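You operate a simulated robot arm through the tools that you are given. There is no shell and no other tool. Be economical: measure what you need, move in short steps, check, and stop when the job is done.

You run a simulated two-armed robot. Do the job below in one go: nothing can be reset, and whatever is moved stays where it is left.

TASK
Patch the blue and yellow plugs as the job card says, then restart the network switch.
Fine: leave it off for two seconds or more.

Only the result counts: the job must be done as asked and must still hold three seconds after the hand-in. Knocking over, shifting, dropping, spilling or breaking anything else fails it.

THE ROBOT
Two 7-joint arms with fingered hands on one trunk, on a base that drives. Base frame: it is fixed to the floor where the robot stands at the start and does not move with it; the origin is under the middle of the robot, x ahead of it, y to its left, z up. Units: m, degrees, N and s.
The left shoulder is at the start at [0.07, 0.166, 1.093], the right one opposite. With the tool pointing down near the work surface each hand reaches from about 0.44 to 0.96 m from the robot's upright axis, wherever it stands, measured 20 degrees to its own side. Places, roughly: network power switch [0.5, -0.3, 1.1]; network switch [0.6, -0.1, 1.1]; port five [0.5, -0.2, 1.1]; port four [0.5, -0.1, 1.1]; port one [0.5, 0.1, 1.1]; port six [0.5, -0.2, 1.1]; port three [0.5, -0.1, 1.1]; port two [0.5, 0, 1.1]. Payload 4.1 kg a hand.
The tool frame of a hand sits at the grasp point between the pads (the TCP): z along the fingers, y along the line on which they close. The tips reach 0.032 m beyond it. Largest opening 0.108 m; the body of the gripper starts 0.038 m behind the TCP. The gripper is a hand of 4 fingers: y runs from the thumb to the fingers, the wrist lies at [-0.016, -0.108, -0.186] in the tool frame, and closing takes about 1.5 s.
Orientation is that of the tool frame in the base frame, as a unit quaternion [x, y, z, w]. With the fingers straight down and the wrist toward the robot, the tool's x, y and z point along [0, 1, 0], [1, 0, 0] and [0, 0, -1] of the base frame.

THE INTERFACE
- The arms move only by the tool step_arm. It takes "left_series", "right_series" or both (then of equal length, played together; a hand with none holds still); each is a list of rows, each an object (a shift or turn left out is 0, a gripper value left out holds the last) with "travel": the shift along the tool's x, y, z in units of 100 mm (1.0 is 100 mm), a list of three; "angular": the turn, a rotation vector about the tool's x, y, z in units of 60 degrees (1.0 is 60 degrees), a list of three. In form: [{"travel": [tx, ty, tz], "angular": [wx, wy, wz]}, ...]. A call has 1 to 10 rows; each row is the pose to reach, as a shift and turn from the pose commanded when the call began, along the tool's axes at that moment. "left_gripper" and "right_gripper" are, for a hand that has rows, the finger opening in m, from 0 to 0.108, set as the call begins (left out, the last holds). A call with a number of a shift or a turn outside -1 to 1 is refused whole. Each row takes 0.2 s and may step no farther than 0.05 m and 8.6 degrees from the row before; otherwise, or with a gripper value out of range, the whole call is refused. A pose out of reach is approached as far as the arm can. The call stops where the force on the tool passes 90 N (or 10 N more than at its start, if that is more) or the arm is blocked; 0.2 s more then pass. Each finger travels about 0.045 m/s and halts on what it meets, pressing with about 31 N; the grip force reading is that of the motor and also rises with nothing between the fingers. The clock runs only during rows and for 0.2 s after the last one: add rows that repeat a pose to give the fingers time. It gives the time, the measured TCP pose, the force on the tool (base axes), the opening and the grip force at its end, in the units of the frame above (readings bear some noise), with the torque about the TCP (base axes, N m) and any sound that the robot's microphone picked up.
- Cameras (640 x 400 px; columns grow to the right, rows downward): "scene" is now at [0.1395, -0.0169, 1.3503]; the picture's right is [-0.21, -0.98, -0.00], its down [-0.27, 0.06, -0.96] and it looks along [0.94, -0.20, -0.28] (base axes); focal length 214 px, centre (320, 200). "left" rides on the left gripper at [-0.064, -0.093, -0.131] in its tool frame; the picture's right is [-0.80, -0.28, 0.53], its down [0.55, -0.71, 0.45] and it looks along [0.25, 0.65, 0.72] (tool axes); focal length 247 px, centre (320, 200). "right" rides on the right gripper at [0.064, -0.093, -0.132] in its tool frame; the picture's right is [-0.80, 0.28, -0.53], its down [-0.55, -0.71, 0.45] and it looks along [-0.25, 0.65, 0.72] (tool axes); focal length 247 px, centre (320, 200). There is no depth. A picture from a camera that has moved, and an enlarged one, comes with that camera's place and axes in the base frame and with its lens.
- get_image(camera): a new picture of that camera. The clock stands still meanwhile.
- lift_body(by): slides the trunk up (or, below 0, down) by that many m; the arms and the scene camera ride with it, the base frame stays. It gives what a move gives, with no picture.
- steer(legs): drives the robot by 1 to 6 legs, each [ahead, left, turn to the left] in m, m and degrees, along the robot's own axes; the way and the turn of a leg run together, so that a leg with both is an arc; at most 1.5 m and 180 degrees a leg. The arms and the cameras ride along, it lands a little off, and it stops where it bumps. It gives what a move gives.
- finger_targets(index, middle, ring, thumb_bend, hand): sets how far each is bent, from 0 (flat) to 100 (curled in); at 30 the hand is open as for a grip, at 70 the pads meet at the TCP. One left out holds its place. A second passes; each finger stops where it meets its share of the squeeze, and holds until it gets a number again. A gripper value or a shape takes the hand back. It gives what a move gives, with no picture; readings hold the bend of each and the force on the fingers (four entries, about 0 where the hand has none), thumb and palm.
- hand_shape(shape, hand): the hand has 4 fingers and takes this shape, open, in about a second: jaw (thumb against the fingers, like two jaws); tri (thumb and two fingers); tip (a fingertip pinch); poke (one finger out to press); point (the index stretched); flat (the hand flat); cup (the hand cupped); fist (a fist). The gripper value then closes the fingers along that shape, each until it touches; the sizes above hold for jaw. It gives what a move gives, with no picture.
- aim_head(pan, tilt): turns the head with the scene camera to pan (to the left, within 86 degrees either way) and tilt (down, from -29 to 69), counted from straight ahead of the robot. It gives what a move gives.
- inspect(camera, box): a new picture of the part [left, top, right, bottom] of that camera's present view, enlarged. The clock stands still meanwhile.
- job_done(): hands the job in; it is judged then, once.

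Work in short steps. Places have to be worked out from the pictures, the camera data and where the tool is seen: move nearer, look again, correct. Check each grasp and each placing, and mend what went wrong. You have 120 turns and 92 pictures in all, those below and enlarged ones among them. Open the grippers and draw the arms clear of the work before you hand the job in, unless the task says otherwise.

The tools are called after ">>>" as name(argument=value, ...) on one line, values as JSON. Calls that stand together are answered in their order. step_arm: Moves the arms, as the interface text tells. Its arguments: {"type":"object","properties":{"left_series":{"type":"array","items":{"type":"object","properties":{"travel":{"type":"array","items":{"type":"number"}},"angular":{"type":"array","items":{"type":"number"}}}}},"left_gripper":{"type":"number"},"right_series":{"type":"array","items":{"type":"object","properties":{"travel":{"type":"array","items":{"type":"number"}},"angular":{"type":"array","items":{"type":"number"}}}}},"right_gripper":{"type":"number"}},"required":[]} The other tools are called the same way: lift_body (by) slides the trunk up or down; hand_shape (shape, hand) gives the hand a shape; finger_targets (index, middle, ring, thumb_bend, hand) moves the fingers one by one; steer (legs) drives the base; aim_head (pan, tilt) turns the head that bears the scene camera; get_image (camera) takes a picture; inspect (camera, box) takes an enlarged picture of a part of a camera's view; job_done () hands the job in.

At the start:

```text
clock: 0.0
left_ee_pos: [0.4107, 0.0202, 1.3619]
left_tcp_rot: [0.708, 0.707, 0.0, 0.0]
left_wrist_force: [-0.3, 0.3, 0.4]
left_torque: [0.03, 0.01, -0.01]
left_width: 0.1074
left_grasp_force: 0.0
left_shape: jaw
left_bend: [30.0, 30.0, 30.0, 30.0]
left_finger forces: [0.0, 0.0, 0.0, 0.0, 0.1, 0.0]
right_ee_pos: [0.4513, -0.335, 1.3434]
right_tcp_rot: [0.707, 0.707, 0.0, 0.001]
right_wrist_force: [-0.3, -0.1, 0.4]
right_torque: [0.06, -0.02, 0.0]
right_width: 0.1076
right_grasp_force: 0.0
right_shape: jaw
right_bend: [30.0, 30.0, 30.0, 30.0]
right_finger forces: [0.0, 0.0, 0.0, 0.1, 0.0, 0.1]
trunk travel left (down, up): [-0.6, 0.34]
robot x, y, heading: [0.0005, 0.0017, -0.3]
head pan, tilt: [-12.2, 16.3]
```

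scene: 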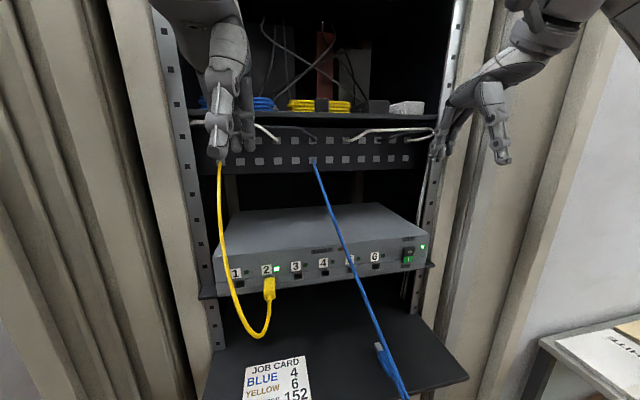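
right: 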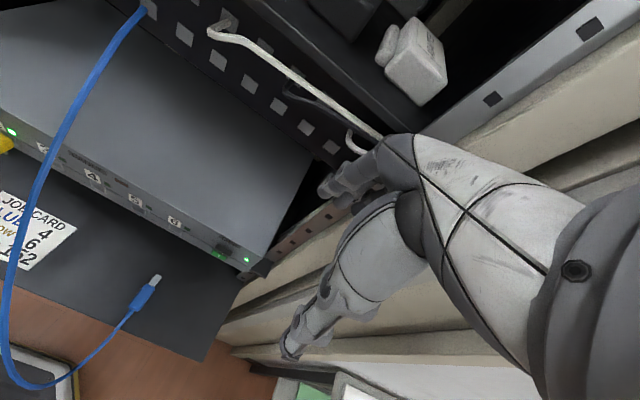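
left: 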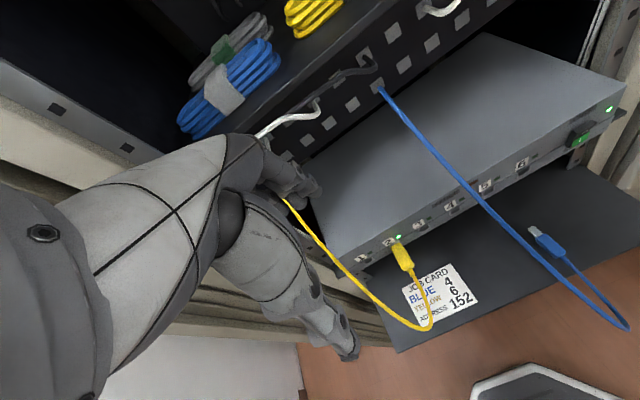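

The card seems to read BLUE 4, YELLOW 6; yellow now sits in port 2 and blue lies loose on the shelf. I enlarge the card and the switch front to check.

>>> inspect(camera="scene", box=[200, 220, 480, 400])

>>> inspect(camera="left", box=[320, 100, 640, 340])

```text
2.22 times, centred on (340, 310) of scene
camera zoom: at [0.1395, -0.0169, 1.3503], right [-0.21, -0.98, 0.0], down [-0.27, 0.06, -0.96], along [0.94, -0.2, -0.28], focal length 477 px, centre (276, -44)
```

zoom: 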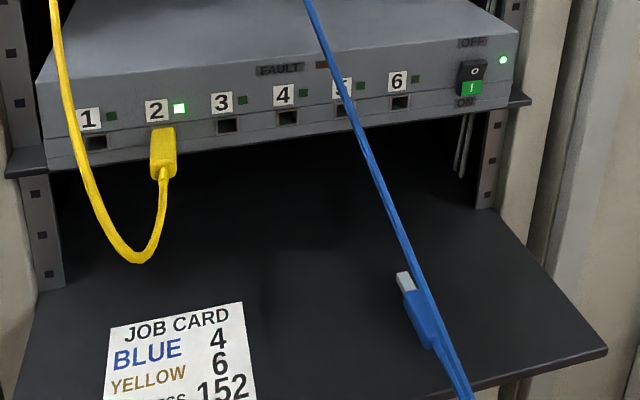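

```text
1.67 times, centred on (480, 220) of left
camera zoom: at [0.3175, -0.0435, 1.4943], right [-0.28, -0.8, -0.53], down [-0.71, 0.55, -0.45], along [0.65, 0.25, -0.72], focal length 412 px, centre (53, 167)
```

zoom: 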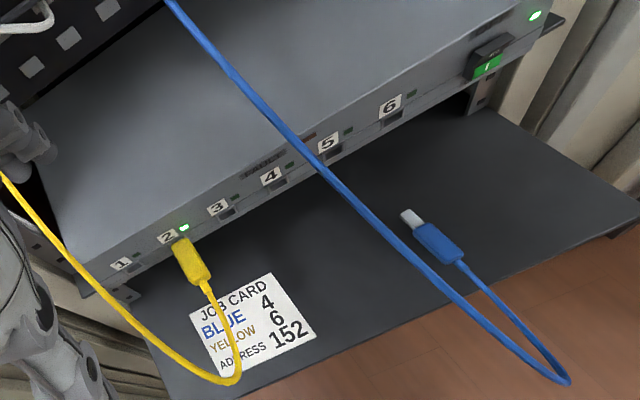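

I put port 4 near [0.50, -0.11, 1.09], port 6 near [0.50, -0.217, 1.09], and port 2 near [0.50, 0, 1.09]. The power rocker is near [0.49, -0.29, 1.106], and the blue plug lies from [0.41, -0.223, 0.90] to [0.477, -0.223, 0.90]. I back the robot off for room before turning the right wrist.

>>> steer(legs=[[-0.2, 0, 0]])

```text
clock: 1.6
left_ee_pos: [0.2131, 0.0194, 1.3621]
left_tcp_rot: [0.708, 0.706, 0.0, 0.0]
left_wrist_force: [0.3, -0.9, -0.4]
left_torque: [0.02, -0.01, -0.03]
left_width: 0.1076
left_grasp_force: 0.2
left_shape: jaw
left_bend: [30.0, 30.0, 30.0, 30.0]
left_finger forces: [0.0, 0.0, 0.0, 0.0, 0.0, 0.1]
right_ee_pos: [0.2526, -0.3345, 1.3425]
right_tcp_rot: [0.708, 0.706, 0.001, 0.0]
right_wrist_force: [-0.3, -0.5, 0.1]
right_torque: [0.03, 0.05, -0.02]
right_width: 0.1076
right_grasp_force: 0.0
right_shape: jaw
right_bend: [30.0, 30.0, 30.0, 30.0]
right_finger forces: [0.1, 0.0, 0.0, 0.1, 0.0, 0.0]
trunk travel left (down, up): [-0.6, 0.34]
robot x, y, heading: [-0.2025, 0.0018, -0.0]
head pan, tilt: [-12.2, 16.3]
```

Base is at -0.2025. I turn the right hand toward fingers forward-down at 45 degrees, closing along base y, and set the tip-pinch shape.

>>> step_arm(right_series=[{"angular": [-0.0488, -0.0488, -0.118]}, {"angular": [-0.0976, -0.0976, -0.236]}, {"angular": [-0.1464, -0.1464, -0.354]}, {"angular": [-0.1952, -0.1952, -0.472]}, {"angular": [-0.244, -0.244, -0.59]}, {"angular": [-0.2928, -0.2928, -0.708]}, {"angular": [-0.3416, -0.3416, -0.826]}, {"angular": [-0.3904, -0.3904, -0.944]}])

>>> step_arm(right_series=[{"angular": [-0.0488, -0.0488, -0.118]}, {"angular": [-0.0976, -0.0976, -0.236]}, {"angular": [-0.1464, -0.1464, -0.354]}, {"angular": [-0.1952, -0.1952, -0.472]}])

>>> hand_shape(hand="right", shape="tip")

>>> get_image(camera="scene")

>>> get_image(camera="right")

```text
clock: 3.4
left_ee_pos: [0.2129, 0.0227, 1.3625]
left_tcp_rot: [0.708, 0.706, -0.002, 0.001]
left_wrist_force: [-0.5, 0.9, -0.5]
left_torque: [-0.03, 0.01, -0.01]
left_width: 0.1079
left_grasp_force: 0.0
left_shape: jaw
left_bend: [30.0, 30.0, 30.0, 30.0]
left_finger forces: [0.0, 0.0, 0.0, 0.1, 0.0, 0.0]
right_ee_pos: [0.1492, -0.2276, 1.3073]
right_tcp_rot: [0.267, 0.924, -0.001, 0.273]
right_wrist_force: [-1.3, 1.0, 0.0]
right_torque: [-0.05, -0.11, -0.05]
right_width: 0.108
right_grasp_force: 0.1
right_shape: jaw
right_bend: [30.0, 30.0, 30.0, 30.0]
right_finger forces: [0.0, 0.0, 0.0, 0.0, 0.0, 0.0]
right hand out of reach, approached as far as the arm can: row 5, 6, 7, 8
trunk travel left (down, up): [-0.6, 0.34]
robot x, y, heading: [-0.1978, 0.0008, -0.1]
head pan, tilt: [-12.2, 16.3]
```

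```text
clock: 4.4
left_ee_pos: [0.2138, 0.0206, 1.3628]
left_tcp_rot: [0.708, 0.706, -0.001, 0.0]
left_wrist_force: [-0.1, -0.3, 0.2]
left_torque: [0.0, -0.02, 0.0]
left_width: 0.1075
left_grasp_force: 0.1
left_shape: jaw
left_bend: [30.0, 30.0, 30.0, 30.0]
left_finger forces: [0.1, 0.0, 0.1, 0.1, 0.0, 0.1]
right_ee_pos: [0.0615, -0.1706, 1.2693]
right_tcp_rot: [0.001, 0.924, 0.0, 0.382]
right_wrist_force: [0.0, -0.7, -0.1]
right_torque: [-0.02, 0.01, -0.02]
right_width: 0.1079
right_grasp_force: 0.0
right_shape: jaw
right_bend: [30.0, 30.0, 30.0, 30.0]
right_finger forces: [0.0, 0.1, 0.0, 0.0, 0.1, 0.0]
right hand out of reach, approached as far as the arm can: row 1, 2, 3, 4
trunk travel left (down, up): [-0.6, 0.34]
robot x, y, heading: [-0.1996, -0.0011, 0.1]
head pan, tilt: [-12.2, 16.3]
```

```text
clock: 5.3
left_ee_pos: [0.214, 0.0178, 1.3617]
left_tcp_rot: [0.709, 0.706, -0.001, -0.001]
left_wrist_force: [-0.1, -0.8, 0.6]
left_torque: [0.02, 0.01, -0.02]
left_width: 0.1077
left_grasp_force: 0.1
left_shape: jaw
left_bend: [30.0, 30.0, 30.0, 30.0]
left_finger forces: [0.0, 0.1, 0.0, 0.0, 0.0, 0.0]
right_ee_pos: [0.0601, -0.1704, 1.2689]
right_tcp_rot: [0.003, 0.925, 0.0, 0.381]
right_wrist_force: [-0.3, -0.2, 0.0]
right_torque: [0.0, -0.01, -0.01]
right_width: 0.108
right_grasp_force: 0.0
right_shape: tip
right_bend: [30.0, 98.0, 99.0, 30.0]
right_finger forces: [0.1, 0.0, 0.1, 0.1, 0.0, 0.0]
trunk travel left (down, up): [-0.6, 0.34]
robot x, y, heading: [-0.1951, -0.0001, -0.1]
head pan, tilt: [-12.2, 16.3]
```

```text
86 pictures are left
camera scene: at [-0.0583, -0.0169, 1.3503], right [-0.21, -0.98, 0.0], down [-0.27, 0.06, -0.96], along [0.94, -0.2, -0.28], focal length 214 px, centre (320, 200)
```

scene: 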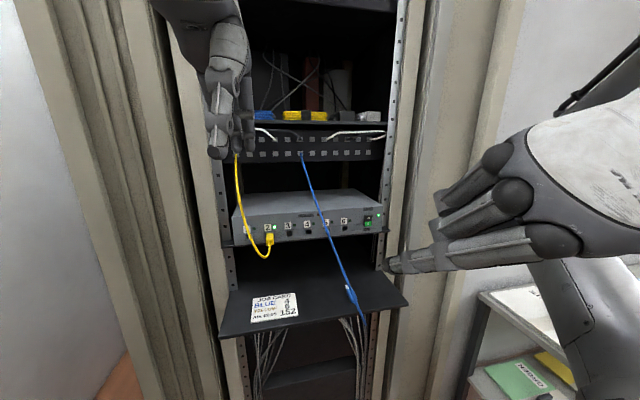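

```text
85 pictures are left
camera right: at [-0.0778, -0.2626, 1.3178], right [0.19, 0.28, 0.94], down [0.7, -0.71, 0.07], along [0.69, 0.65, -0.33], focal length 247 px, centre (320, 200)
```

right: 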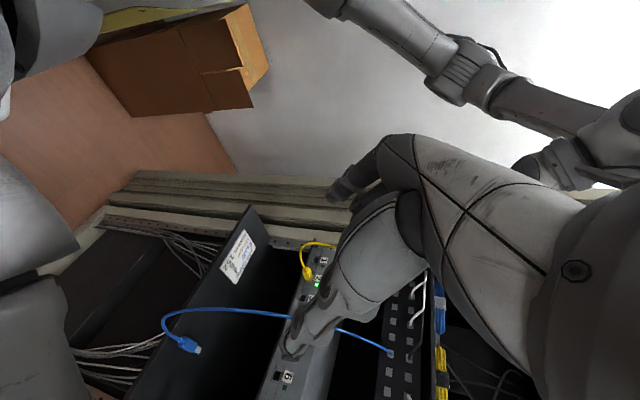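

Orientation is reached, though the hand drew back to x=0.06. I bring it forward again along its pointing direction and see where it lands.

>>> step_arm(right_series=[{"travel": [-0.15, -0.1, 0.33]}, {"travel": [-0.3, -0.2, 0.66]}, {"travel": [-0.45, -0.3, 1.0]}])

```text
clock: 6.1
left_ee_pos: [0.2136, 0.0197, 1.3609]
left_tcp_rot: [0.708, 0.707, -0.001, -0.001]
left_wrist_force: [0.2, -0.2, 0.5]
left_torque: [-0.02, -0.01, 0.01]
left_width: 0.108
left_grasp_force: 0.0
left_shape: jaw
left_bend: [30.0, 30.0, 30.0, 30.0]
left_finger forces: [0.1, 0.0, 0.0, 0.0, 0.0, 0.1]
right_ee_pos: [0.0887, -0.1576, 1.2111]
right_tcp_rot: [0.002, 0.924, 0.001, 0.382]
right_wrist_force: [0.4, 0.2, 0.7]
right_torque: [-0.02, 0.01, 0.0]
right_width: 0.108
right_grasp_force: 0.0
right_shape: tip
right_bend: [30.0, 98.0, 99.0, 30.0]
right_finger forces: [0.0, 0.0, 0.0, 0.0, 0.1, 0.0]
right hand out of reach, approached as far as the arm can: row 1, 2, 3
trunk travel left (down, up): [-0.6, 0.34]
robot x, y, heading: [-0.1992, 0.0005, -0.2]
head pan, tilt: [-12.2, 16.3]
```

The fingers-left, 45-degree pose is awkward for the arm from here. I'll stand to the right of the rack, yawed left, so the right forearm points naturally left-forward, and first move the left hand out of the way.

>>> step_arm(left_series=[{"travel": [0.33, 0, 0]}, {"travel": [0.66, 0, 0]}, {"travel": [1.0, 0, 0]}], right_series=[{"angular": [0, 0.11, 0]}, {"angular": [0, 0.22, 0]}, {"angular": [0, 0.333, 0]}])

>>> step_arm(left_series=[{"travel": [0.33, 0, 0]}, {"travel": [0.66, 0, 0]}, {"travel": [1.0, 0, 0]}])

>>> steer(legs=[[0, -0.5, 0], [0.03, 0, 40]])

>>> get_image(camera="scene")

```text
clock: 6.9
left_ee_pos: [0.213, 0.1202, 1.3622]
left_tcp_rot: [0.708, 0.706, -0.002, 0.001]
left_wrist_force: [0.6, 0.2, -0.7]
left_torque: [-0.05, -0.01, -0.03]
left_width: 0.1077
left_grasp_force: 0.1
left_shape: jaw
left_bend: [30.0, 30.0, 30.0, 30.0]
left_finger forces: [0.0, 0.1, 0.0, 0.0, 0.1, 0.0]
right_ee_pos: [0.0886, -0.1553, 1.2133]
right_tcp_rot: [0.001, 0.977, -0.001, 0.215]
right_wrist_force: [0.0, -0.2, 0.1]
right_torque: [0.04, 0.03, 0.0]
right_width: 0.1079
right_grasp_force: 0.1
right_shape: tip
right_bend: [30.0, 98.0, 99.0, 30.0]
right_finger forces: [0.1, 0.1, 0.1, 0.0, 0.0, 0.0]
trunk travel left (down, up): [-0.6, 0.34]
robot x, y, heading: [-0.1938, 0.0002, -0.1]
head pan, tilt: [-12.2, 16.3]
```

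```text
clock: 7.7
left_ee_pos: [0.212, 0.2194, 1.3616]
left_tcp_rot: [0.708, 0.707, -0.001, 0.0]
left_wrist_force: [0.3, 0.3, -0.1]
left_torque: [-0.02, 0.03, 0.01]
left_width: 0.1077
left_grasp_force: 0.0
left_shape: jaw
left_bend: [30.0, 30.0, 30.0, 30.0]
left_finger forces: [0.0, 0.0, 0.0, 0.0, 0.0, 0.0]
right_ee_pos: [0.0859, -0.1556, 1.2128]
right_tcp_rot: [0.0, 0.976, -0.001, 0.216]
right_wrist_force: [1.2, -0.5, 0.1]
right_torque: [-0.01, -0.01, -0.01]
right_width: 0.108
right_grasp_force: 0.1
right_shape: tip
right_bend: [30.0, 98.0, 99.0, 30.0]
right_finger forces: [0.0, 0.0, 0.0, 0.0, 0.0, 0.0]
trunk travel left (down, up): [-0.6, 0.34]
robot x, y, heading: [-0.1988, 0.0018, 0.1]
head pan, tilt: [-12.2, 16.3]
```

```text
clock: 12.5
left_ee_pos: [0.0028, -0.048, 1.3614]
left_tcp_rot: [0.423, 0.906, -0.001, -0.001]
left_wrist_force: [0.3, 0.1, 0.1]
left_torque: [0.02, 0.0, -0.01]
left_width: 0.1077
left_grasp_force: 0.0
left_shape: jaw
left_bend: [30.0, 30.0, 30.0, 30.0]
left_finger forces: [0.0, 0.1, 0.0, 0.1, 0.0, 0.0]
right_ee_pos: [0.1478, -0.4158, 1.2135]
right_tcp_rot: [-0.334, 0.917, 0.075, 0.203]
right_wrist_force: [0.1, -0.1, 0.5]
right_torque: [0.02, -0.01, 0.02]
right_width: 0.1077
right_grasp_force: 0.1
right_shape: tip
right_bend: [30.0, 98.0, 99.0, 30.0]
right_finger forces: [0.0, 0.0, 0.0, 0.0, 0.0, 0.0]
trunk travel left (down, up): [-0.6, 0.34]
robot x, y, heading: [-0.1688, -0.4817, 40.0]
head pan, tilt: [-12.2, 16.3]
```

```text
84 pictures are left
camera scene: at [-0.0516, -0.4, 1.3503], right [0.47, -0.88, 0.0], down [-0.25, -0.13, -0.96], along [0.85, 0.45, -0.28], focal length 214 px, centre (320, 200)
```

scene: 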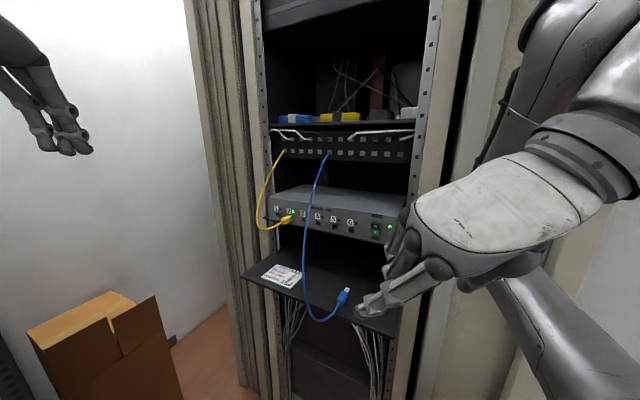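

Good view: the blue strand passes left of its plug, and the right hand comes from the right. I turn the right tool so that it closes exactly along base y, tilted 25 degrees forward from vertical, and set jaw.

>>> step_arm(right_series=[{"angular": [0.0564, 0, 0.121]}, {"angular": [0.113, 0, 0.242]}, {"angular": [0.169, 0, 0.362]}, {"angular": [0.226, 0, 0.483]}, {"angular": [0.282, 0, 0.604]}])

>>> hand_shape(hand="right", shape="jaw")

```text
clock: 13.7
left_ee_pos: [0.0028, -0.0481, 1.3623]
left_tcp_rot: [0.423, 0.906, 0.0, 0.001]
left_wrist_force: [-0.1, 0.0, 0.8]
left_torque: [0.01, -0.01, 0.02]
left_width: 0.1076
left_grasp_force: 0.1
left_shape: jaw
left_bend: [30.0, 30.0, 30.0, 30.0]
left_finger forces: [0.0, 0.1, 0.1, 0.0, 0.0, 0.0]
right_ee_pos: [0.1472, -0.414, 1.2131]
right_tcp_rot: [0.001, 0.976, 0.0, 0.217]
right_wrist_force: [-0.8, -0.3, 0.2]
right_torque: [-0.03, 0.0, 0.0]
right_width: 0.108
right_grasp_force: 0.1
right_shape: tip
right_bend: [30.0, 98.0, 99.0, 30.0]
right_finger forces: [0.2, 0.0, 0.0, 0.0, 0.1, 0.1]
trunk travel left (down, up): [-0.6, 0.34]
robot x, y, heading: [-0.1694, -0.4774, 40.2]
head pan, tilt: [-12.2, 16.3]
```

```text
clock: 14.6
left_ee_pos: [0.0028, -0.048, 1.3618]
left_tcp_rot: [0.423, 0.906, -0.001, -0.001]
left_wrist_force: [-0.8, -0.2, 0.3]
left_torque: [0.04, -0.03, -0.03]
left_width: 0.1079
left_grasp_force: 0.0
left_shape: jaw
left_bend: [30.0, 30.0, 30.0, 30.0]
left_finger forces: [0.1, 0.1, 0.0, 0.0, 0.0, 0.0]
right_ee_pos: [0.1484, -0.4137, 1.2137]
right_tcp_rot: [-0.001, 0.976, 0.0, 0.216]
right_wrist_force: [-0.7, -0.1, 1.0]
right_torque: [-0.03, -0.04, 0.02]
right_width: 0.1079
right_grasp_force: 0.2
right_shape: jaw
right_bend: [30.0, 30.0, 30.0, 30.0]
right_finger forces: [0.0, 0.1, 0.0, 0.0, 0.0, 0.1]
trunk travel left (down, up): [-0.6, 0.34]
robot x, y, heading: [-0.1682, -0.4776, 40.0]
head pan, tilt: [-12.2, 16.3]
```

Orientation is as wanted. Now I approach the blue plug in stages, staying right of the blue strand.

>>> step_arm(right_series=[{"travel": [-0.15, 0.15, 0.29]}, {"travel": [-0.3, 0.3, 0.58]}, {"travel": [-0.44, 0.45, 0.88]}])

>>> step_arm(right_series=[{"travel": [-0.15, 0.15, 0.29]}, {"travel": [-0.3, 0.3, 0.58]}, {"travel": [-0.44, 0.45, 0.88]}])

>>> get_image(camera="scene")

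>>> get_image(camera="right")

```text
clock: 15.4
left_ee_pos: [0.0041, -0.0493, 1.3612]
left_tcp_rot: [0.423, 0.906, -0.001, 0.0]
left_wrist_force: [0.6, -0.5, -0.5]
left_torque: [-0.01, 0.03, 0.02]
left_width: 0.1076
left_grasp_force: 0.1
left_shape: jaw
left_bend: [30.0, 30.0, 30.0, 30.0]
left_finger forces: [0.1, 0.0, 0.0, 0.0, 0.0, 0.0]
right_ee_pos: [0.2259, -0.3693, 1.1525]
right_tcp_rot: [0.0, 0.976, 0.001, 0.216]
right_wrist_force: [0.3, 0.0, -0.7]
right_torque: [0.0, 0.04, -0.01]
right_width: 0.1076
right_grasp_force: 0.1
right_shape: jaw
right_bend: [30.0, 30.0, 30.0, 30.0]
right_finger forces: [0.0, 0.0, 0.0, 0.0, 0.0, 0.1]
trunk travel left (down, up): [-0.6, 0.34]
robot x, y, heading: [-0.167, -0.4766, 39.8]
head pan, tilt: [-12.2, 16.3]
```

```text
clock: 16.2
left_ee_pos: [0.0033, -0.0475, 1.3624]
left_tcp_rot: [0.422, 0.907, -0.001, 0.0]
left_wrist_force: [-0.1, 0.3, 0.3]
left_torque: [0.02, 0.05, -0.02]
left_width: 0.1077
left_grasp_force: 0.0
left_shape: jaw
left_bend: [30.0, 30.0, 30.0, 30.0]
left_finger forces: [0.1, 0.1, 0.1, 0.0, 0.0, 0.1]
right_ee_pos: [0.3017, -0.3236, 1.0895]
right_tcp_rot: [-0.001, 0.976, -0.001, 0.217]
right_wrist_force: [0.0, 0.5, -0.3]
right_torque: [-0.01, 0.01, -0.03]
right_width: 0.1077
right_grasp_force: 0.1
right_shape: jaw
right_bend: [30.0, 30.0, 30.0, 30.0]
right_finger forces: [0.0, 0.1, 0.0, 0.1, 0.0, 0.0]
trunk travel left (down, up): [-0.6, 0.34]
robot x, y, heading: [-0.1725, -0.4812, 39.9]
head pan, tilt: [-12.2, 16.3]
```

```text
83 pictures are left
camera scene: at [-0.051, -0.4, 1.3503], right [0.47, -0.88, 0.0], down [-0.25, -0.13, -0.96], along [0.85, 0.45, -0.28], focal length 214 px, centre (320, 200)
```

scene: 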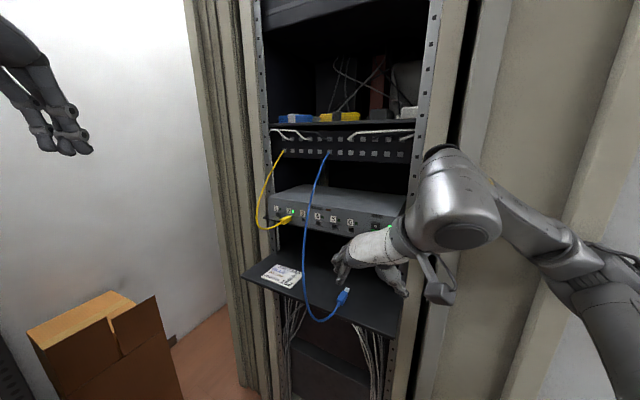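

```text
82 pictures are left
camera right: at [0.1889, -0.4157, 1.1828], right [0.5, 0.28, 0.82], down [0.69, -0.71, -0.17], along [0.53, 0.65, -0.55], focal length 247 px, centre (320, 200)
```

right: 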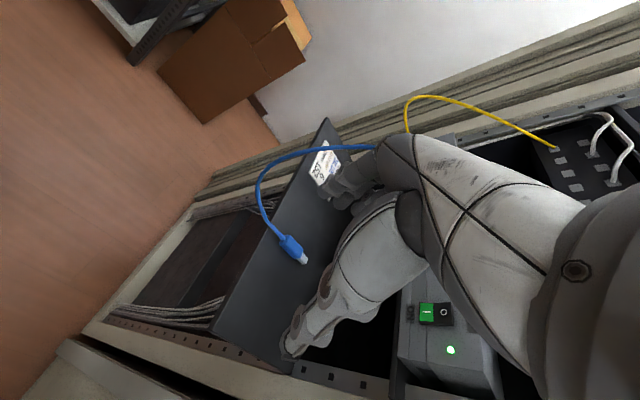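

The hand is clear and the open fingers straddle about the TCP. I enlarge both views of the blue plug to fix its place and heading.

>>> inspect(camera="scene", box=[300, 220, 420, 340])

>>> inspect(camera="right", box=[220, 180, 380, 380])

```text
3.33 times, centred on (360, 280) of scene
camera zoom: at [-0.051, -0.4, 1.3503], right [0.47, -0.88, 0.0], down [-0.25, -0.13, -0.96], along [0.85, 0.45, -0.28], focal length 715 px, centre (187, -67)
```

zoom: 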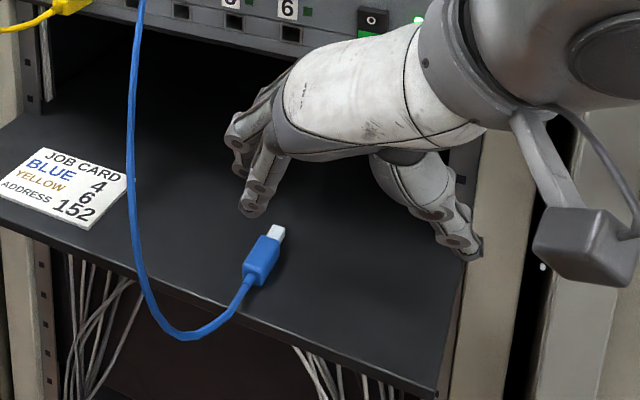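

```text
2.00 times, centred on (300, 280) of right
camera zoom: at [0.1889, -0.4157, 1.1828], right [0.5, 0.28, 0.82], down [0.69, -0.71, -0.17], along [0.53, 0.65, -0.55], focal length 494 px, centre (360, 40)
```

zoom: 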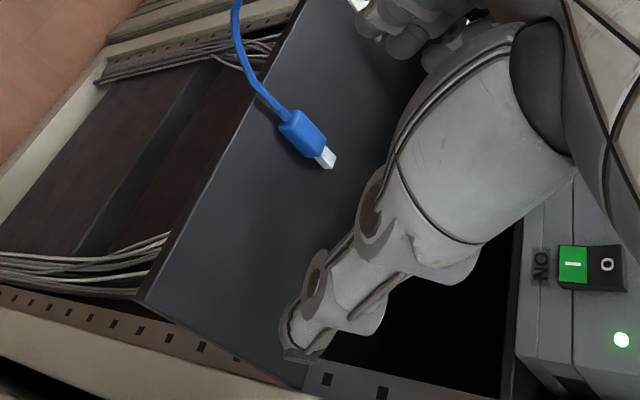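

The blue plug's axis runs from (0.413, -0.216) to (0.482, -0.212), heading about 3.5° left, at z≈0.90. I test-close the tip pinch in the air to see where thumb and index meet.

>>> hand_shape(hand="right", shape="tip")

>>> step_arm(right_series=[{"travel": [0, 0, 0]}, {"travel": [0, 0, 0]}, {"travel": [0, 0, 0]}, {"travel": [0, 0, 0]}, {"travel": [0, 0, 0]}, {"travel": [0, 0, 0]}, {"travel": [0, 0, 0]}, {"travel": [0, 0, 0]}], right_gripper=0.01)

>>> inspect(camera="scene", box=[300, 200, 440, 340])

>>> inspect(camera="right", box=[220, 120, 420, 370])

```text
clock: 17.1
left_ee_pos: [0.0027, -0.0479, 1.3623]
left_tcp_rot: [0.423, 0.906, -0.001, 0.0]
left_wrist_force: [-0.4, -0.3, -0.3]
left_torque: [-0.01, 0.02, 0.02]
left_width: 0.1076
left_grasp_force: 0.1
left_shape: jaw
left_bend: [30.0, 30.0, 30.0, 30.0]
left_finger forces: [0.0, 0.0, 0.0, 0.0, 0.1, 0.0]
right_ee_pos: [0.3019, -0.3231, 1.09]
right_tcp_rot: [-0.001, 0.976, -0.001, 0.217]
right_wrist_force: [-0.1, 0.4, -0.1]
right_torque: [0.0, 0.01, -0.01]
right_width: 0.1078
right_grasp_force: 0.0
right_shape: tip
right_bend: [30.0, 98.0, 99.0, 30.0]
right_finger forces: [0.0, 0.0, 0.1, 0.0, 0.0, 0.0]
trunk travel left (down, up): [-0.6, 0.34]
robot x, y, heading: [-0.1737, -0.4792, 39.8]
head pan, tilt: [-12.2, 16.3]
```

```text
clock: 18.9
left_ee_pos: [0.0035, -0.0482, 1.3603]
left_tcp_rot: [0.422, 0.906, 0.0, 0.001]
left_wrist_force: [-0.2, 0.0, -0.1]
left_torque: [-0.01, 0.0, 0.01]
left_width: 0.1077
left_grasp_force: 0.0
left_shape: jaw
left_bend: [30.0, 30.0, 30.0, 30.0]
left_finger forces: [0.0, 0.0, 0.1, 0.0, 0.0, 0.0]
right_ee_pos: [0.3004, -0.3241, 1.0905]
right_tcp_rot: [0.0, 0.976, -0.001, 0.217]
right_wrist_force: [0.4, -0.1, -0.3]
right_torque: [0.04, -0.01, -0.02]
right_width: 0.0104
right_grasp_force: 0.0
right_shape: tip
right_bend: [71.0, 98.0, 99.0, 73.0]
right_finger forces: [0.0, 0.0, 0.0, 0.1, 0.0, 0.0]
trunk travel left (down, up): [-0.6, 0.34]
robot x, y, heading: [-0.1707, -0.4789, 39.8]
head pan, tilt: [-12.2, 16.3]
```

```text
2.86 times, centred on (370, 270) of scene
camera zoom: at [-0.0516, -0.4001, 1.3503], right [0.47, -0.88, 0.0], down [-0.25, -0.13, -0.96], along [0.85, 0.45, -0.28], focal length 613 px, centre (177, 0)
```

zoom: 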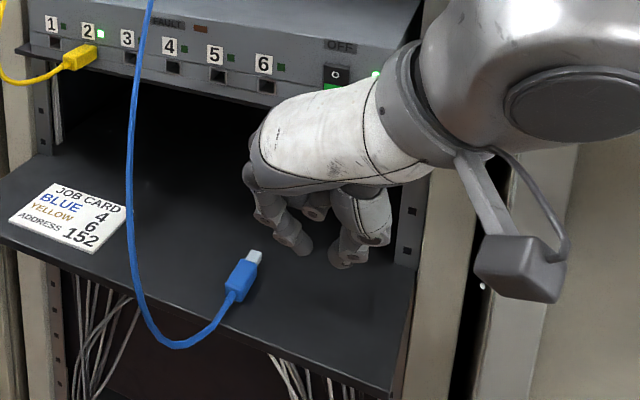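

```text
1.60 times, centred on (320, 245) of right
camera zoom: at [0.1879, -0.4158, 1.1833], right [0.5, 0.28, 0.82], down [0.69, -0.71, -0.17], along [0.53, 0.65, -0.55], focal length 395 px, centre (320, 128)
```

zoom: 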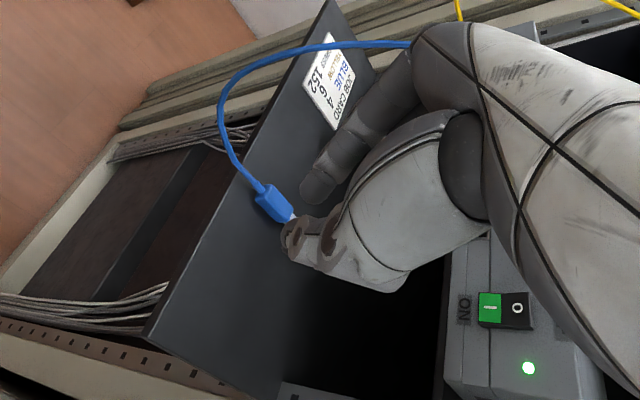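

In tip shape the thumb and index meet squarely around the TCP, with the tips about 0.03 beyond. I tilt the tool to 35° for more clearance at the switch face, open to 0.06, and move over the plug.

>>> step_arm(right_series=[{"angular": [0, -0.084, 0]}, {"angular": [0, -0.167, 0]}], right_gripper=0.06)

>>> step_arm(right_series=[{"travel": [-0.055, 0.18, 0.26]}, {"travel": [-0.11, 0.36, 0.52]}, {"travel": [-0.168, 0.545, 0.79]}])

>>> step_arm(right_series=[{"travel": [-0.055, 0.18, 0.26]}, {"travel": [-0.11, 0.36, 0.52], "angular": [-0.017, 0, -0.024]}, {"travel": [-0.168, 0.545, 0.79], "angular": [-0.0335, 0, -0.0478]}])

>>> inspect(camera="scene", box=[280, 200, 440, 340])

>>> inspect(camera="right", box=[220, 120, 420, 320])

```text
clock: 19.5
left_ee_pos: [0.0026, -0.0476, 1.3617]
left_tcp_rot: [0.422, 0.906, -0.001, -0.001]
left_wrist_force: [-0.3, 0.2, 0.3]
left_torque: [-0.01, 0.0, 0.01]
left_width: 0.1078
left_grasp_force: 0.1
left_shape: jaw
left_bend: [30.0, 30.0, 30.0, 30.0]
left_finger forces: [0.0, 0.1, 0.0, 0.0, 0.1, 0.1]
right_ee_pos: [0.3017, -0.3241, 1.0915]
right_tcp_rot: [0.0, 0.953, 0.001, 0.302]
right_wrist_force: [-0.1, 0.7, -0.2]
right_torque: [-0.03, -0.03, 0.02]
right_width: 0.0595
right_grasp_force: 0.0
right_shape: tip
right_bend: [31.0, 98.0, 99.0, 69.0]
right_finger forces: [0.0, 0.1, 0.0, 0.1, 0.0, 0.0]
trunk travel left (down, up): [-0.6, 0.34]
robot x, y, heading: [-0.1699, -0.4792, 40.1]
head pan, tilt: [-12.2, 16.3]
```

```text
clock: 20.3
left_ee_pos: [0.0028, -0.0476, 1.3603]
left_tcp_rot: [0.422, 0.907, 0.0, 0.0]
left_wrist_force: [0.9, 0.2, -0.1]
left_torque: [0.0, -0.02, -0.01]
left_width: 0.1077
left_grasp_force: 0.2
left_shape: jaw
left_bend: [30.0, 30.0, 30.0, 30.0]
left_finger forces: [0.0, 0.0, 0.0, 0.0, 0.0, 0.0]
right_ee_pos: [0.3618, -0.2703, 1.0359]
right_tcp_rot: [0.0, 0.954, 0.0, 0.3]
right_wrist_force: [0.0, 0.0, 0.2]
right_torque: [0.0, 0.01, 0.01]
right_width: 0.0595
right_grasp_force: 0.1
right_shape: tip
right_bend: [31.0, 98.0, 99.0, 69.0]
right_finger forces: [0.0, 0.0, 0.0, 0.1, 0.1, 0.0]
trunk travel left (down, up): [-0.6, 0.34]
robot x, y, heading: [-0.1752, -0.478, 40.0]
head pan, tilt: [-12.2, 16.3]
```

```text
clock: 21.1
left_ee_pos: [0.0043, -0.0474, 1.3605]
left_tcp_rot: [0.423, 0.906, -0.001, 0.0]
left_wrist_force: [-0.7, -0.2, 0.5]
left_torque: [-0.01, -0.02, 0.02]
left_width: 0.1078
left_grasp_force: 0.1
left_shape: jaw
left_bend: [30.0, 30.0, 30.0, 30.0]
left_finger forces: [0.0, 0.1, 0.0, 0.1, 0.0, 0.0]
right_ee_pos: [0.4189, -0.2129, 0.9792]
right_tcp_rot: [-0.03, 0.953, 0.009, 0.3]
right_wrist_force: [0.4, -0.7, -0.8]
right_torque: [0.0, 0.04, 0.02]
right_width: 0.0597
right_grasp_force: 0.1
right_shape: tip
right_bend: [31.0, 98.0, 99.0, 69.0]
right_finger forces: [0.1, 0.0, 0.0, 0.0, 0.1, 0.0]
trunk travel left (down, up): [-0.6, 0.34]
robot x, y, heading: [-0.1728, -0.4779, 40.2]
head pan, tilt: [-12.2, 16.3]
```

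```text
2.86 times, centred on (360, 270) of scene
camera zoom: at [-0.0515, -0.3993, 1.3502], right [0.47, -0.88, 0.0], down [-0.25, -0.13, -0.96], along [0.85, 0.45, -0.28], focal length 613 px, centre (206, 0)
```

zoom: 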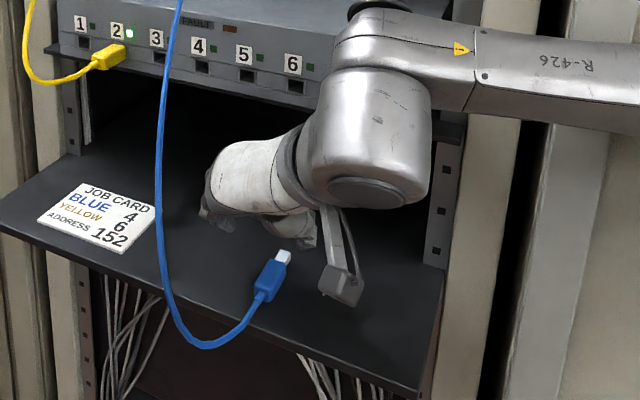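

```text
2.00 times, centred on (320, 220) of right
camera zoom: at [0.2974, -0.3134, 1.0508], right [0.33, 0.31, 0.89], down [0.75, -0.66, -0.05], along [0.57, 0.69, -0.45], focal length 494 px, centre (320, 160)
```

zoom: 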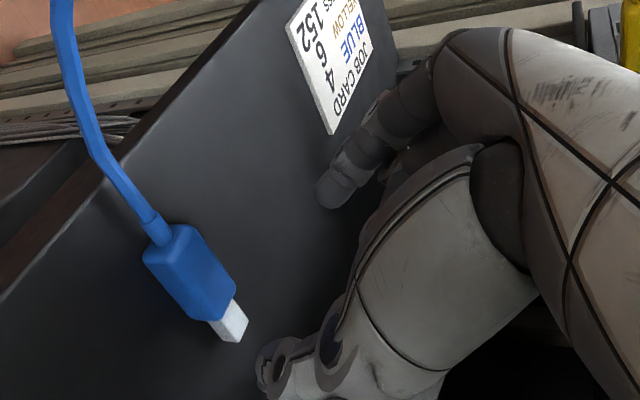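

Alignment looks right: the plug body is centred near (0.437, -0.215) and the tips at y≈-0.213. I lower the hand to just above the shelf.

>>> step_arm(right_series=[{"travel": [0.15, -0.01, 0.217]}, {"travel": [0.304, -0.02, 0.434]}])

>>> inspect(camera="right", box=[220, 120, 420, 320])

>>> inspect(camera="scene", box=[310, 240, 410, 330])

```text
clock: 21.7
left_ee_pos: [0.0036, -0.0483, 1.3625]
left_tcp_rot: [0.423, 0.906, -0.001, -0.001]
left_wrist_force: [-0.2, 0.3, 0.2]
left_torque: [-0.01, 0.03, 0.0]
left_width: 0.1074
left_grasp_force: 0.1
left_shape: jaw
left_bend: [30.0, 30.0, 30.0, 30.0]
left_finger forces: [0.0, 0.0, 0.0, 0.0, 0.1, 0.0]
right_ee_pos: [0.418, -0.2165, 0.9278]
right_tcp_rot: [-0.029, 0.953, 0.009, 0.301]
right_wrist_force: [0.9, -0.5, 2.7]
right_torque: [0.09, -0.1, -0.05]
right_width: 0.0597
right_grasp_force: 0.0
right_shape: tip
right_bend: [31.0, 98.0, 99.0, 69.0]
right_finger forces: [2.5, 0.0, 0.0, 0.1, 0.0, 0.0]
trunk travel left (down, up): [-0.6, 0.34]
robot x, y, heading: [-0.1694, -0.4789, 40.0]
head pan, tilt: [-12.2, 16.3]
```

```text
2.00 times, centred on (320, 220) of right
camera zoom: at [0.2967, -0.3164, 1.0002], right [0.33, 0.3, 0.89], down [0.75, -0.66, -0.05], along [0.57, 0.69, -0.45], focal length 494 px, centre (320, 160)
```

zoom: 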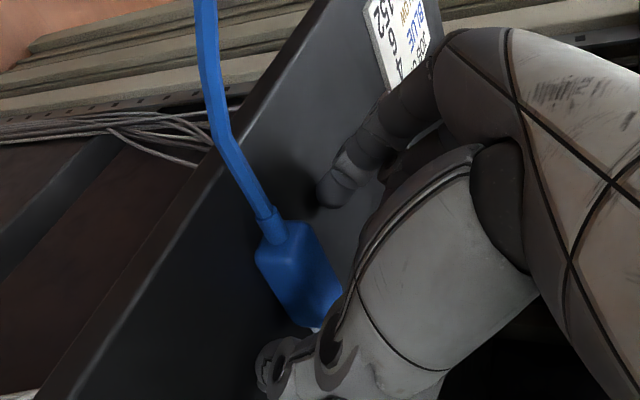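

```text
4.44 times, centred on (360, 285) of scene
camera zoom: at [-0.0519, -0.4002, 1.3505], right [0.47, -0.88, 0.0], down [-0.25, -0.13, -0.96], along [0.85, 0.45, -0.28], focal length 953 px, centre (142, -178)
```

zoom: 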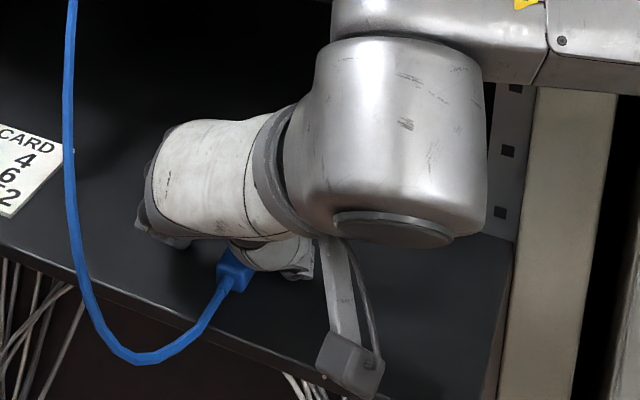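

The index just touches the shelf (2.5 N) and the plug body lies between index and thumb. I raise 3 mm and close gently around the plug.

>>> step_arm(right_series=[{"travel": [-0.017, 0.01, -0.025]}, {"travel": [-0.017, 0.01, -0.025]}, {"travel": [-0.017, 0.01, -0.025]}, {"travel": [-0.017, 0.01, -0.025]}, {"travel": [-0.017, 0.01, -0.025]}, {"travel": [-0.017, 0.01, -0.025]}, {"travel": [-0.017, 0.01, -0.025]}, {"travel": [-0.017, 0.01, -0.025]}], right_gripper=0.005)

>>> inspect(camera="right", box=[220, 120, 420, 320])

```text
clock: 23.5
left_ee_pos: [0.0035, -0.0484, 1.3615]
left_tcp_rot: [0.422, 0.907, 0.0, -0.002]
left_wrist_force: [-0.5, -0.7, -0.1]
left_torque: [0.0, 0.03, -0.02]
left_width: 0.1075
left_grasp_force: 0.1
left_shape: jaw
left_bend: [30.0, 30.0, 30.0, 30.0]
left_finger forces: [0.1, 0.0, 0.0, 0.0, 0.1, 0.0]
right_ee_pos: [0.4192, -0.2156, 0.9311]
right_tcp_rot: [-0.031, 0.953, 0.009, 0.301]
right_wrist_force: [-0.3, -0.4, -0.1]
right_torque: [-0.04, -0.02, -0.01]
right_width: 0.015
right_grasp_force: 30.8
right_shape: tip
right_bend: [72.0, 100.0, 100.0, 74.0]
right_finger forces: [27.4, 0.0, 0.0, 0.0, 27.5, 0.0]
trunk travel left (down, up): [-0.6, 0.34]
robot x, y, heading: [-0.1692, -0.4759, 40.2]
head pan, tilt: [-12.2, 16.3]
```

```text
2.00 times, centred on (320, 220) of right
camera zoom: at [0.2969, -0.3158, 1.0026], right [0.33, 0.31, 0.89], down [0.75, -0.66, -0.05], along [0.57, 0.69, -0.45], focal length 494 px, centre (320, 160)
```

zoom: 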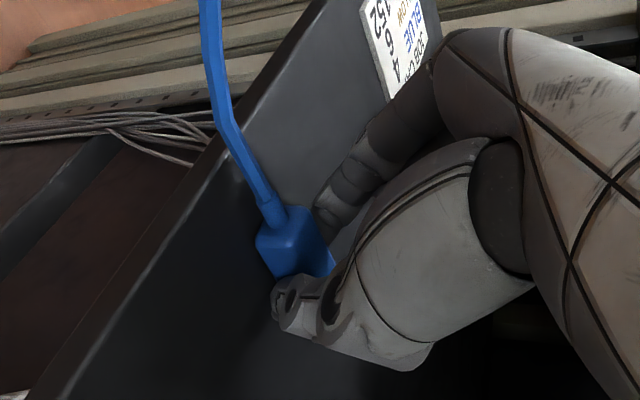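

The plug is gripped (0.015 wide, 27 N). I lift it up and back along the tool axis while undoing the 3.5° yaw, then check it.

>>> step_arm(right_series=[{"travel": [-0.08, 0, -0.12]}, {"travel": [-0.1, 0, -0.4]}, {"travel": [-0.08, 0, -0.7], "angular": [0.017, 0, 0.024]}, {"travel": [-0.04, 0, -1.0], "angular": [0.0335, 0, 0.0478]}])

>>> get_image(camera="scene")

>>> inspect(camera="right", box=[220, 120, 420, 320])

```text
clock: 24.5
left_ee_pos: [0.0024, -0.0462, 1.3614]
left_tcp_rot: [0.423, 0.906, 0.0, 0.001]
left_wrist_force: [-0.4, -0.4, -0.4]
left_torque: [0.0, -0.01, 0.01]
left_width: 0.1078
left_grasp_force: 0.1
left_shape: jaw
left_bend: [30.0, 30.0, 30.0, 30.0]
left_finger forces: [0.1, 0.0, 0.0, 0.1, 0.0, 0.0]
right_ee_pos: [0.3638, -0.2197, 1.0124]
right_tcp_rot: [0.0, 0.954, -0.001, 0.3]
right_wrist_force: [0.1, -0.6, 0.4]
right_torque: [-0.01, -0.02, 0.01]
right_width: 0.0147
right_grasp_force: 31.4
right_shape: tip
right_bend: [72.0, 100.0, 100.0, 74.0]
right_finger forces: [27.7, 0.1, 0.1, 0.1, 27.7, 0.0]
trunk travel left (down, up): [-0.6, 0.34]
robot x, y, heading: [-0.1688, -0.4771, 40.1]
head pan, tilt: [-12.2, 16.3]
```

```text
72 pictures are left
camera scene: at [-0.0526, -0.3996, 1.3503], right [0.47, -0.88, 0.0], down [-0.25, -0.13, -0.96], along [0.85, 0.45, -0.28], focal length 214 px, centre (320, 200)
```

scene: 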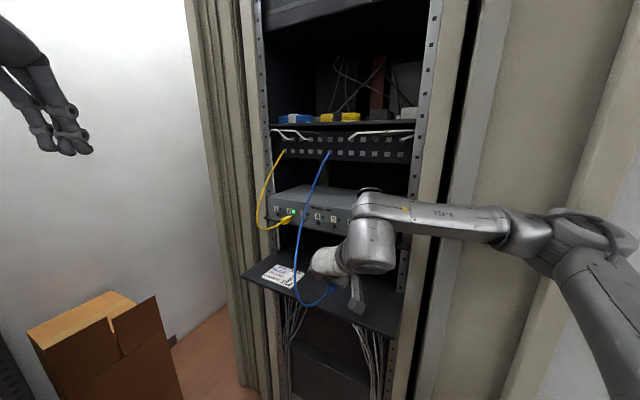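

```text
2.00 times, centred on (320, 220) of right
camera zoom: at [0.2356, -0.3115, 1.0859], right [0.35, 0.29, 0.89], down [0.71, -0.71, -0.05], along [0.62, 0.65, -0.45], focal length 494 px, centre (320, 160)
```

zoom: 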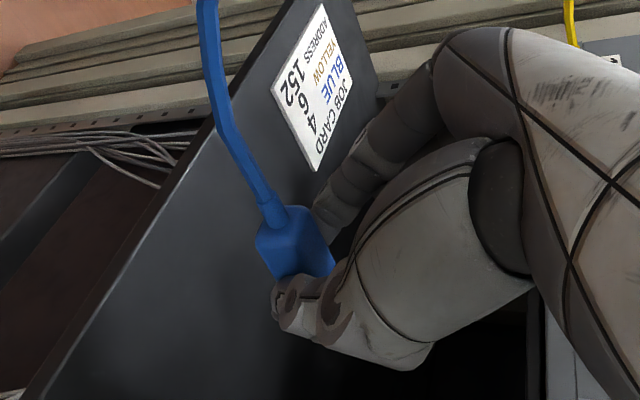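

The plug is held firmly and moved with the hand. I check what the left camera sees, as a second view for insertion.

>>> get_image(camera="left")

```text
70 pictures are left
camera left: at [-0.0283, -0.1555, 1.4935], right [0.3, -0.79, -0.53], down [-0.89, -0.03, -0.45], along [0.34, 0.61, -0.72], focal length 247 px, centre (320, 200)
```

left: 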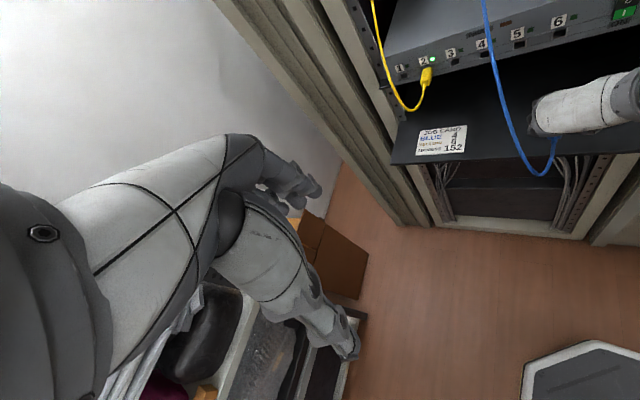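

The left camera sees the ports but from an unhelpful angle. I swing the left hand round so that its camera looks at ports 4–6 from the left.

>>> step_arm(left_series=[{"travel": [-0.033, 0.14, 0.057], "angular": [0, 0, 0.14]}, {"travel": [-0.067, 0.28, 0.114], "angular": [0, 0, 0.28]}, {"travel": [-0.1, 0.42, 0.17], "angular": [0, 0, 0.42]}, {"travel": [-0.133, 0.56, 0.23], "angular": [0, 0, 0.56]}, {"travel": [-0.167, 0.7, 0.285], "angular": [0, 0, 0.7]}, {"travel": [-0.2, 0.84, 0.34], "angular": [0, 0, 0.84]}, {"travel": [-0.233, 0.978, 0.4], "angular": [0, 0, 0.98]}])

```text
clock: 26.1
left_ee_pos: [0.078, -0.0517, 1.3086]
left_tcp_rot: [0.812, 0.584, -0.001, 0.0]
left_wrist_force: [-0.1, -0.2, -0.2]
left_torque: [0.06, 0.04, 0.01]
left_width: 0.1076
left_grasp_force: 0.1
left_shape: jaw
left_bend: [30.0, 30.0, 30.0, 30.0]
left_finger forces: [0.0, 0.0, 0.0, 0.1, 0.1, 0.2]
left hand out of reach, approached as far as the arm can: row 6, 7
right_ee_pos: [0.3654, -0.2195, 1.0132]
right_tcp_rot: [-0.001, 0.954, 0.0, 0.3]
right_wrist_force: [0.7, 0.0, -0.2]
right_torque: [0.0, -0.05, 0.04]
right_width: 0.015
right_grasp_force: 31.4
right_shape: tip
right_bend: [72.0, 100.0, 100.0, 74.0]
right_finger forces: [27.6, 0.0, 0.1, 0.0, 27.6, 0.0]
trunk travel left (down, up): [-0.6, 0.34]
robot x, y, heading: [-0.1726, -0.4769, 40.2]
head pan, tilt: [-12.2, 16.3]
```

>>> get_image(camera="left")

```text
69 pictures are left
camera left: at [-0.0315, -0.0828, 1.4409], right [-0.52, -0.67, -0.53], down [-0.49, 0.74, -0.45], along [0.69, 0.03, -0.72], focal length 247 px, centre (320, 200)
```

left: 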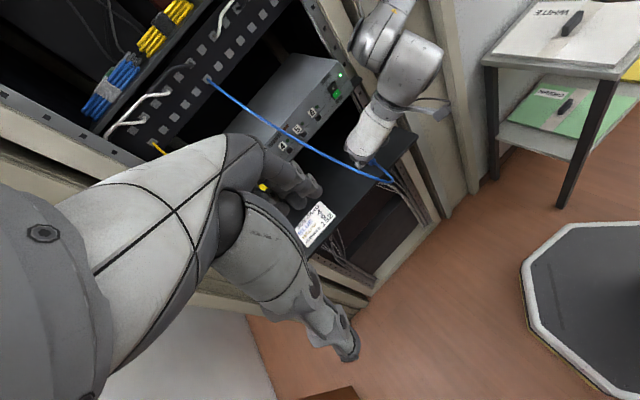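

This view shows ports 4–6 and the held plug. I now bring the plug up in front of port 4 (tip about 35 mm out).

>>> step_arm(right_series=[{"travel": [-0.225, 0.2, -0.17]}, {"travel": [-0.45, 0.45, -0.34]}, {"travel": [-0.675, 0.7, -0.505]}, {"travel": [-0.9, 0.97, -0.675]}])

>>> inspect(camera="left", box=[220, 40, 420, 200])

>>> inspect(camera="scene", box=[260, 160, 400, 280])

>>> get_image(camera="right")

```text
clock: 27.1
left_ee_pos: [0.0749, -0.0506, 1.3086]
left_tcp_rot: [0.811, 0.585, 0.0, 0.002]
left_wrist_force: [-0.1, -0.6, 0.3]
left_torque: [0.0, -0.02, -0.03]
left_width: 0.1076
left_grasp_force: 0.0
left_shape: jaw
left_bend: [30.0, 30.0, 30.0, 30.0]
left_finger forces: [0.1, 0.0, 0.0, 0.0, 0.0, 0.0]
right_ee_pos: [0.3977, -0.1207, 1.1232]
right_tcp_rot: [-0.001, 0.953, -0.001, 0.303]
right_wrist_force: [-1.1, -0.1, -0.1]
right_torque: [-0.04, -0.02, -0.01]
right_width: 0.0151
right_grasp_force: 31.3
right_shape: tip
right_bend: [72.0, 100.0, 100.0, 74.0]
right_finger forces: [27.7, 0.0, 0.0, 0.0, 27.6, 0.0]
trunk travel left (down, up): [-0.6, 0.34]
robot x, y, heading: [-0.171, -0.4791, 40.3]
head pan, tilt: [-12.2, 16.3]
```

```text
2.50 times, centred on (320, 120) of left
camera zoom: at [-0.0355, -0.0803, 1.4406], right [-0.52, -0.67, -0.53], down [-0.49, 0.74, -0.45], along [0.7, 0.03, -0.72], focal length 617 px, centre (320, 400)
```

zoom: 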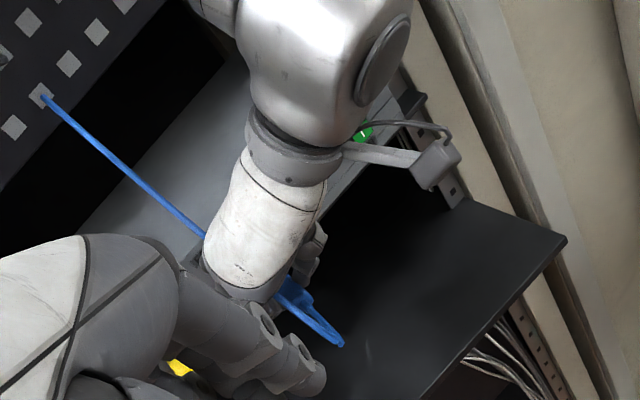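

```text
3.33 times, centred on (330, 220) of scene
camera zoom: at [-0.0549, -0.3989, 1.3505], right [0.47, -0.88, 0.0], down [-0.25, -0.13, -0.96], along [0.85, 0.45, -0.28], focal length 715 px, centre (287, 133)
```

zoom: 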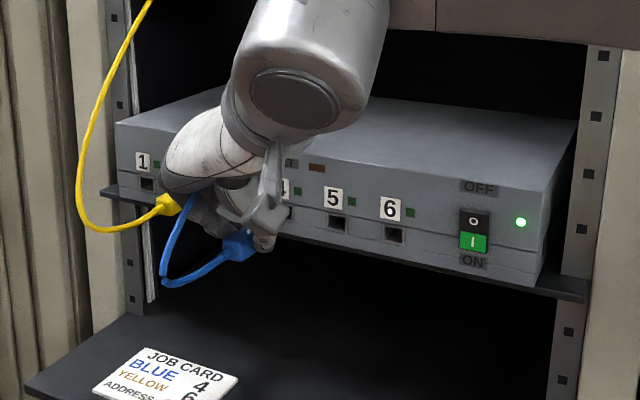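

```text
66 pictures are left
camera right: at [0.2689, -0.213, 1.1943], right [0.35, 0.28, 0.89], down [0.71, -0.71, -0.05], along [0.62, 0.65, -0.44], focal length 247 px, centre (320, 200)
```

right: 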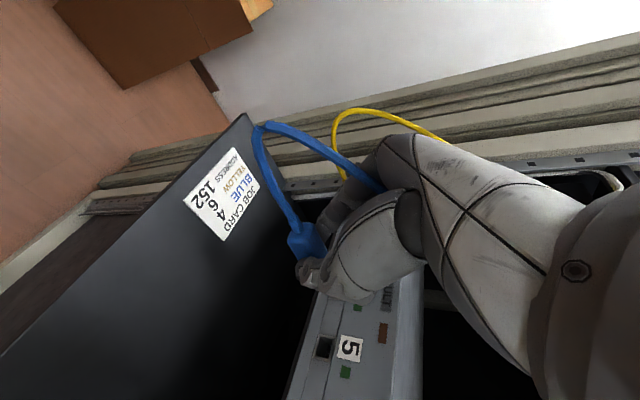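

Port 4's hole is just right of the hand in the scene view. I enlarge further to compare the plug with the hole.

>>> inspect(camera="scene", box=[290, 200, 360, 250])

>>> inspect(camera="right", box=[250, 170, 410, 370])

```text
8.00 times, centred on (325, 225) of scene
camera zoom: at [-0.0549, -0.3989, 1.3505], right [0.47, -0.88, 0.0], down [-0.25, -0.13, -0.96], along [0.85, 0.45, -0.28], focal length 1716 px, centre (280, 0)
```

zoom: 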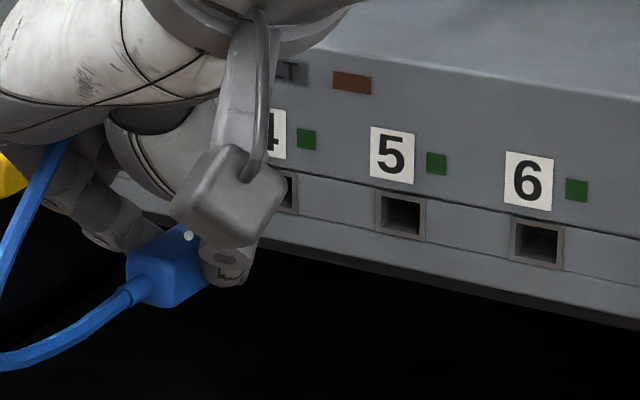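

```text
2.00 times, centred on (330, 270) of right
camera zoom: at [0.2689, -0.213, 1.1943], right [0.35, 0.28, 0.89], down [0.71, -0.71, -0.05], along [0.62, 0.65, -0.44], focal length 494 px, centre (300, 60)
```

zoom: 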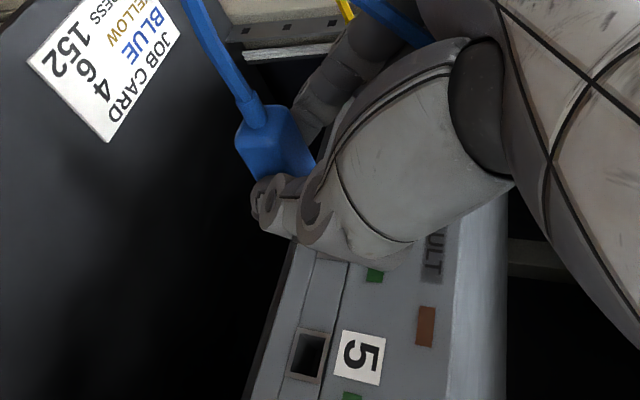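

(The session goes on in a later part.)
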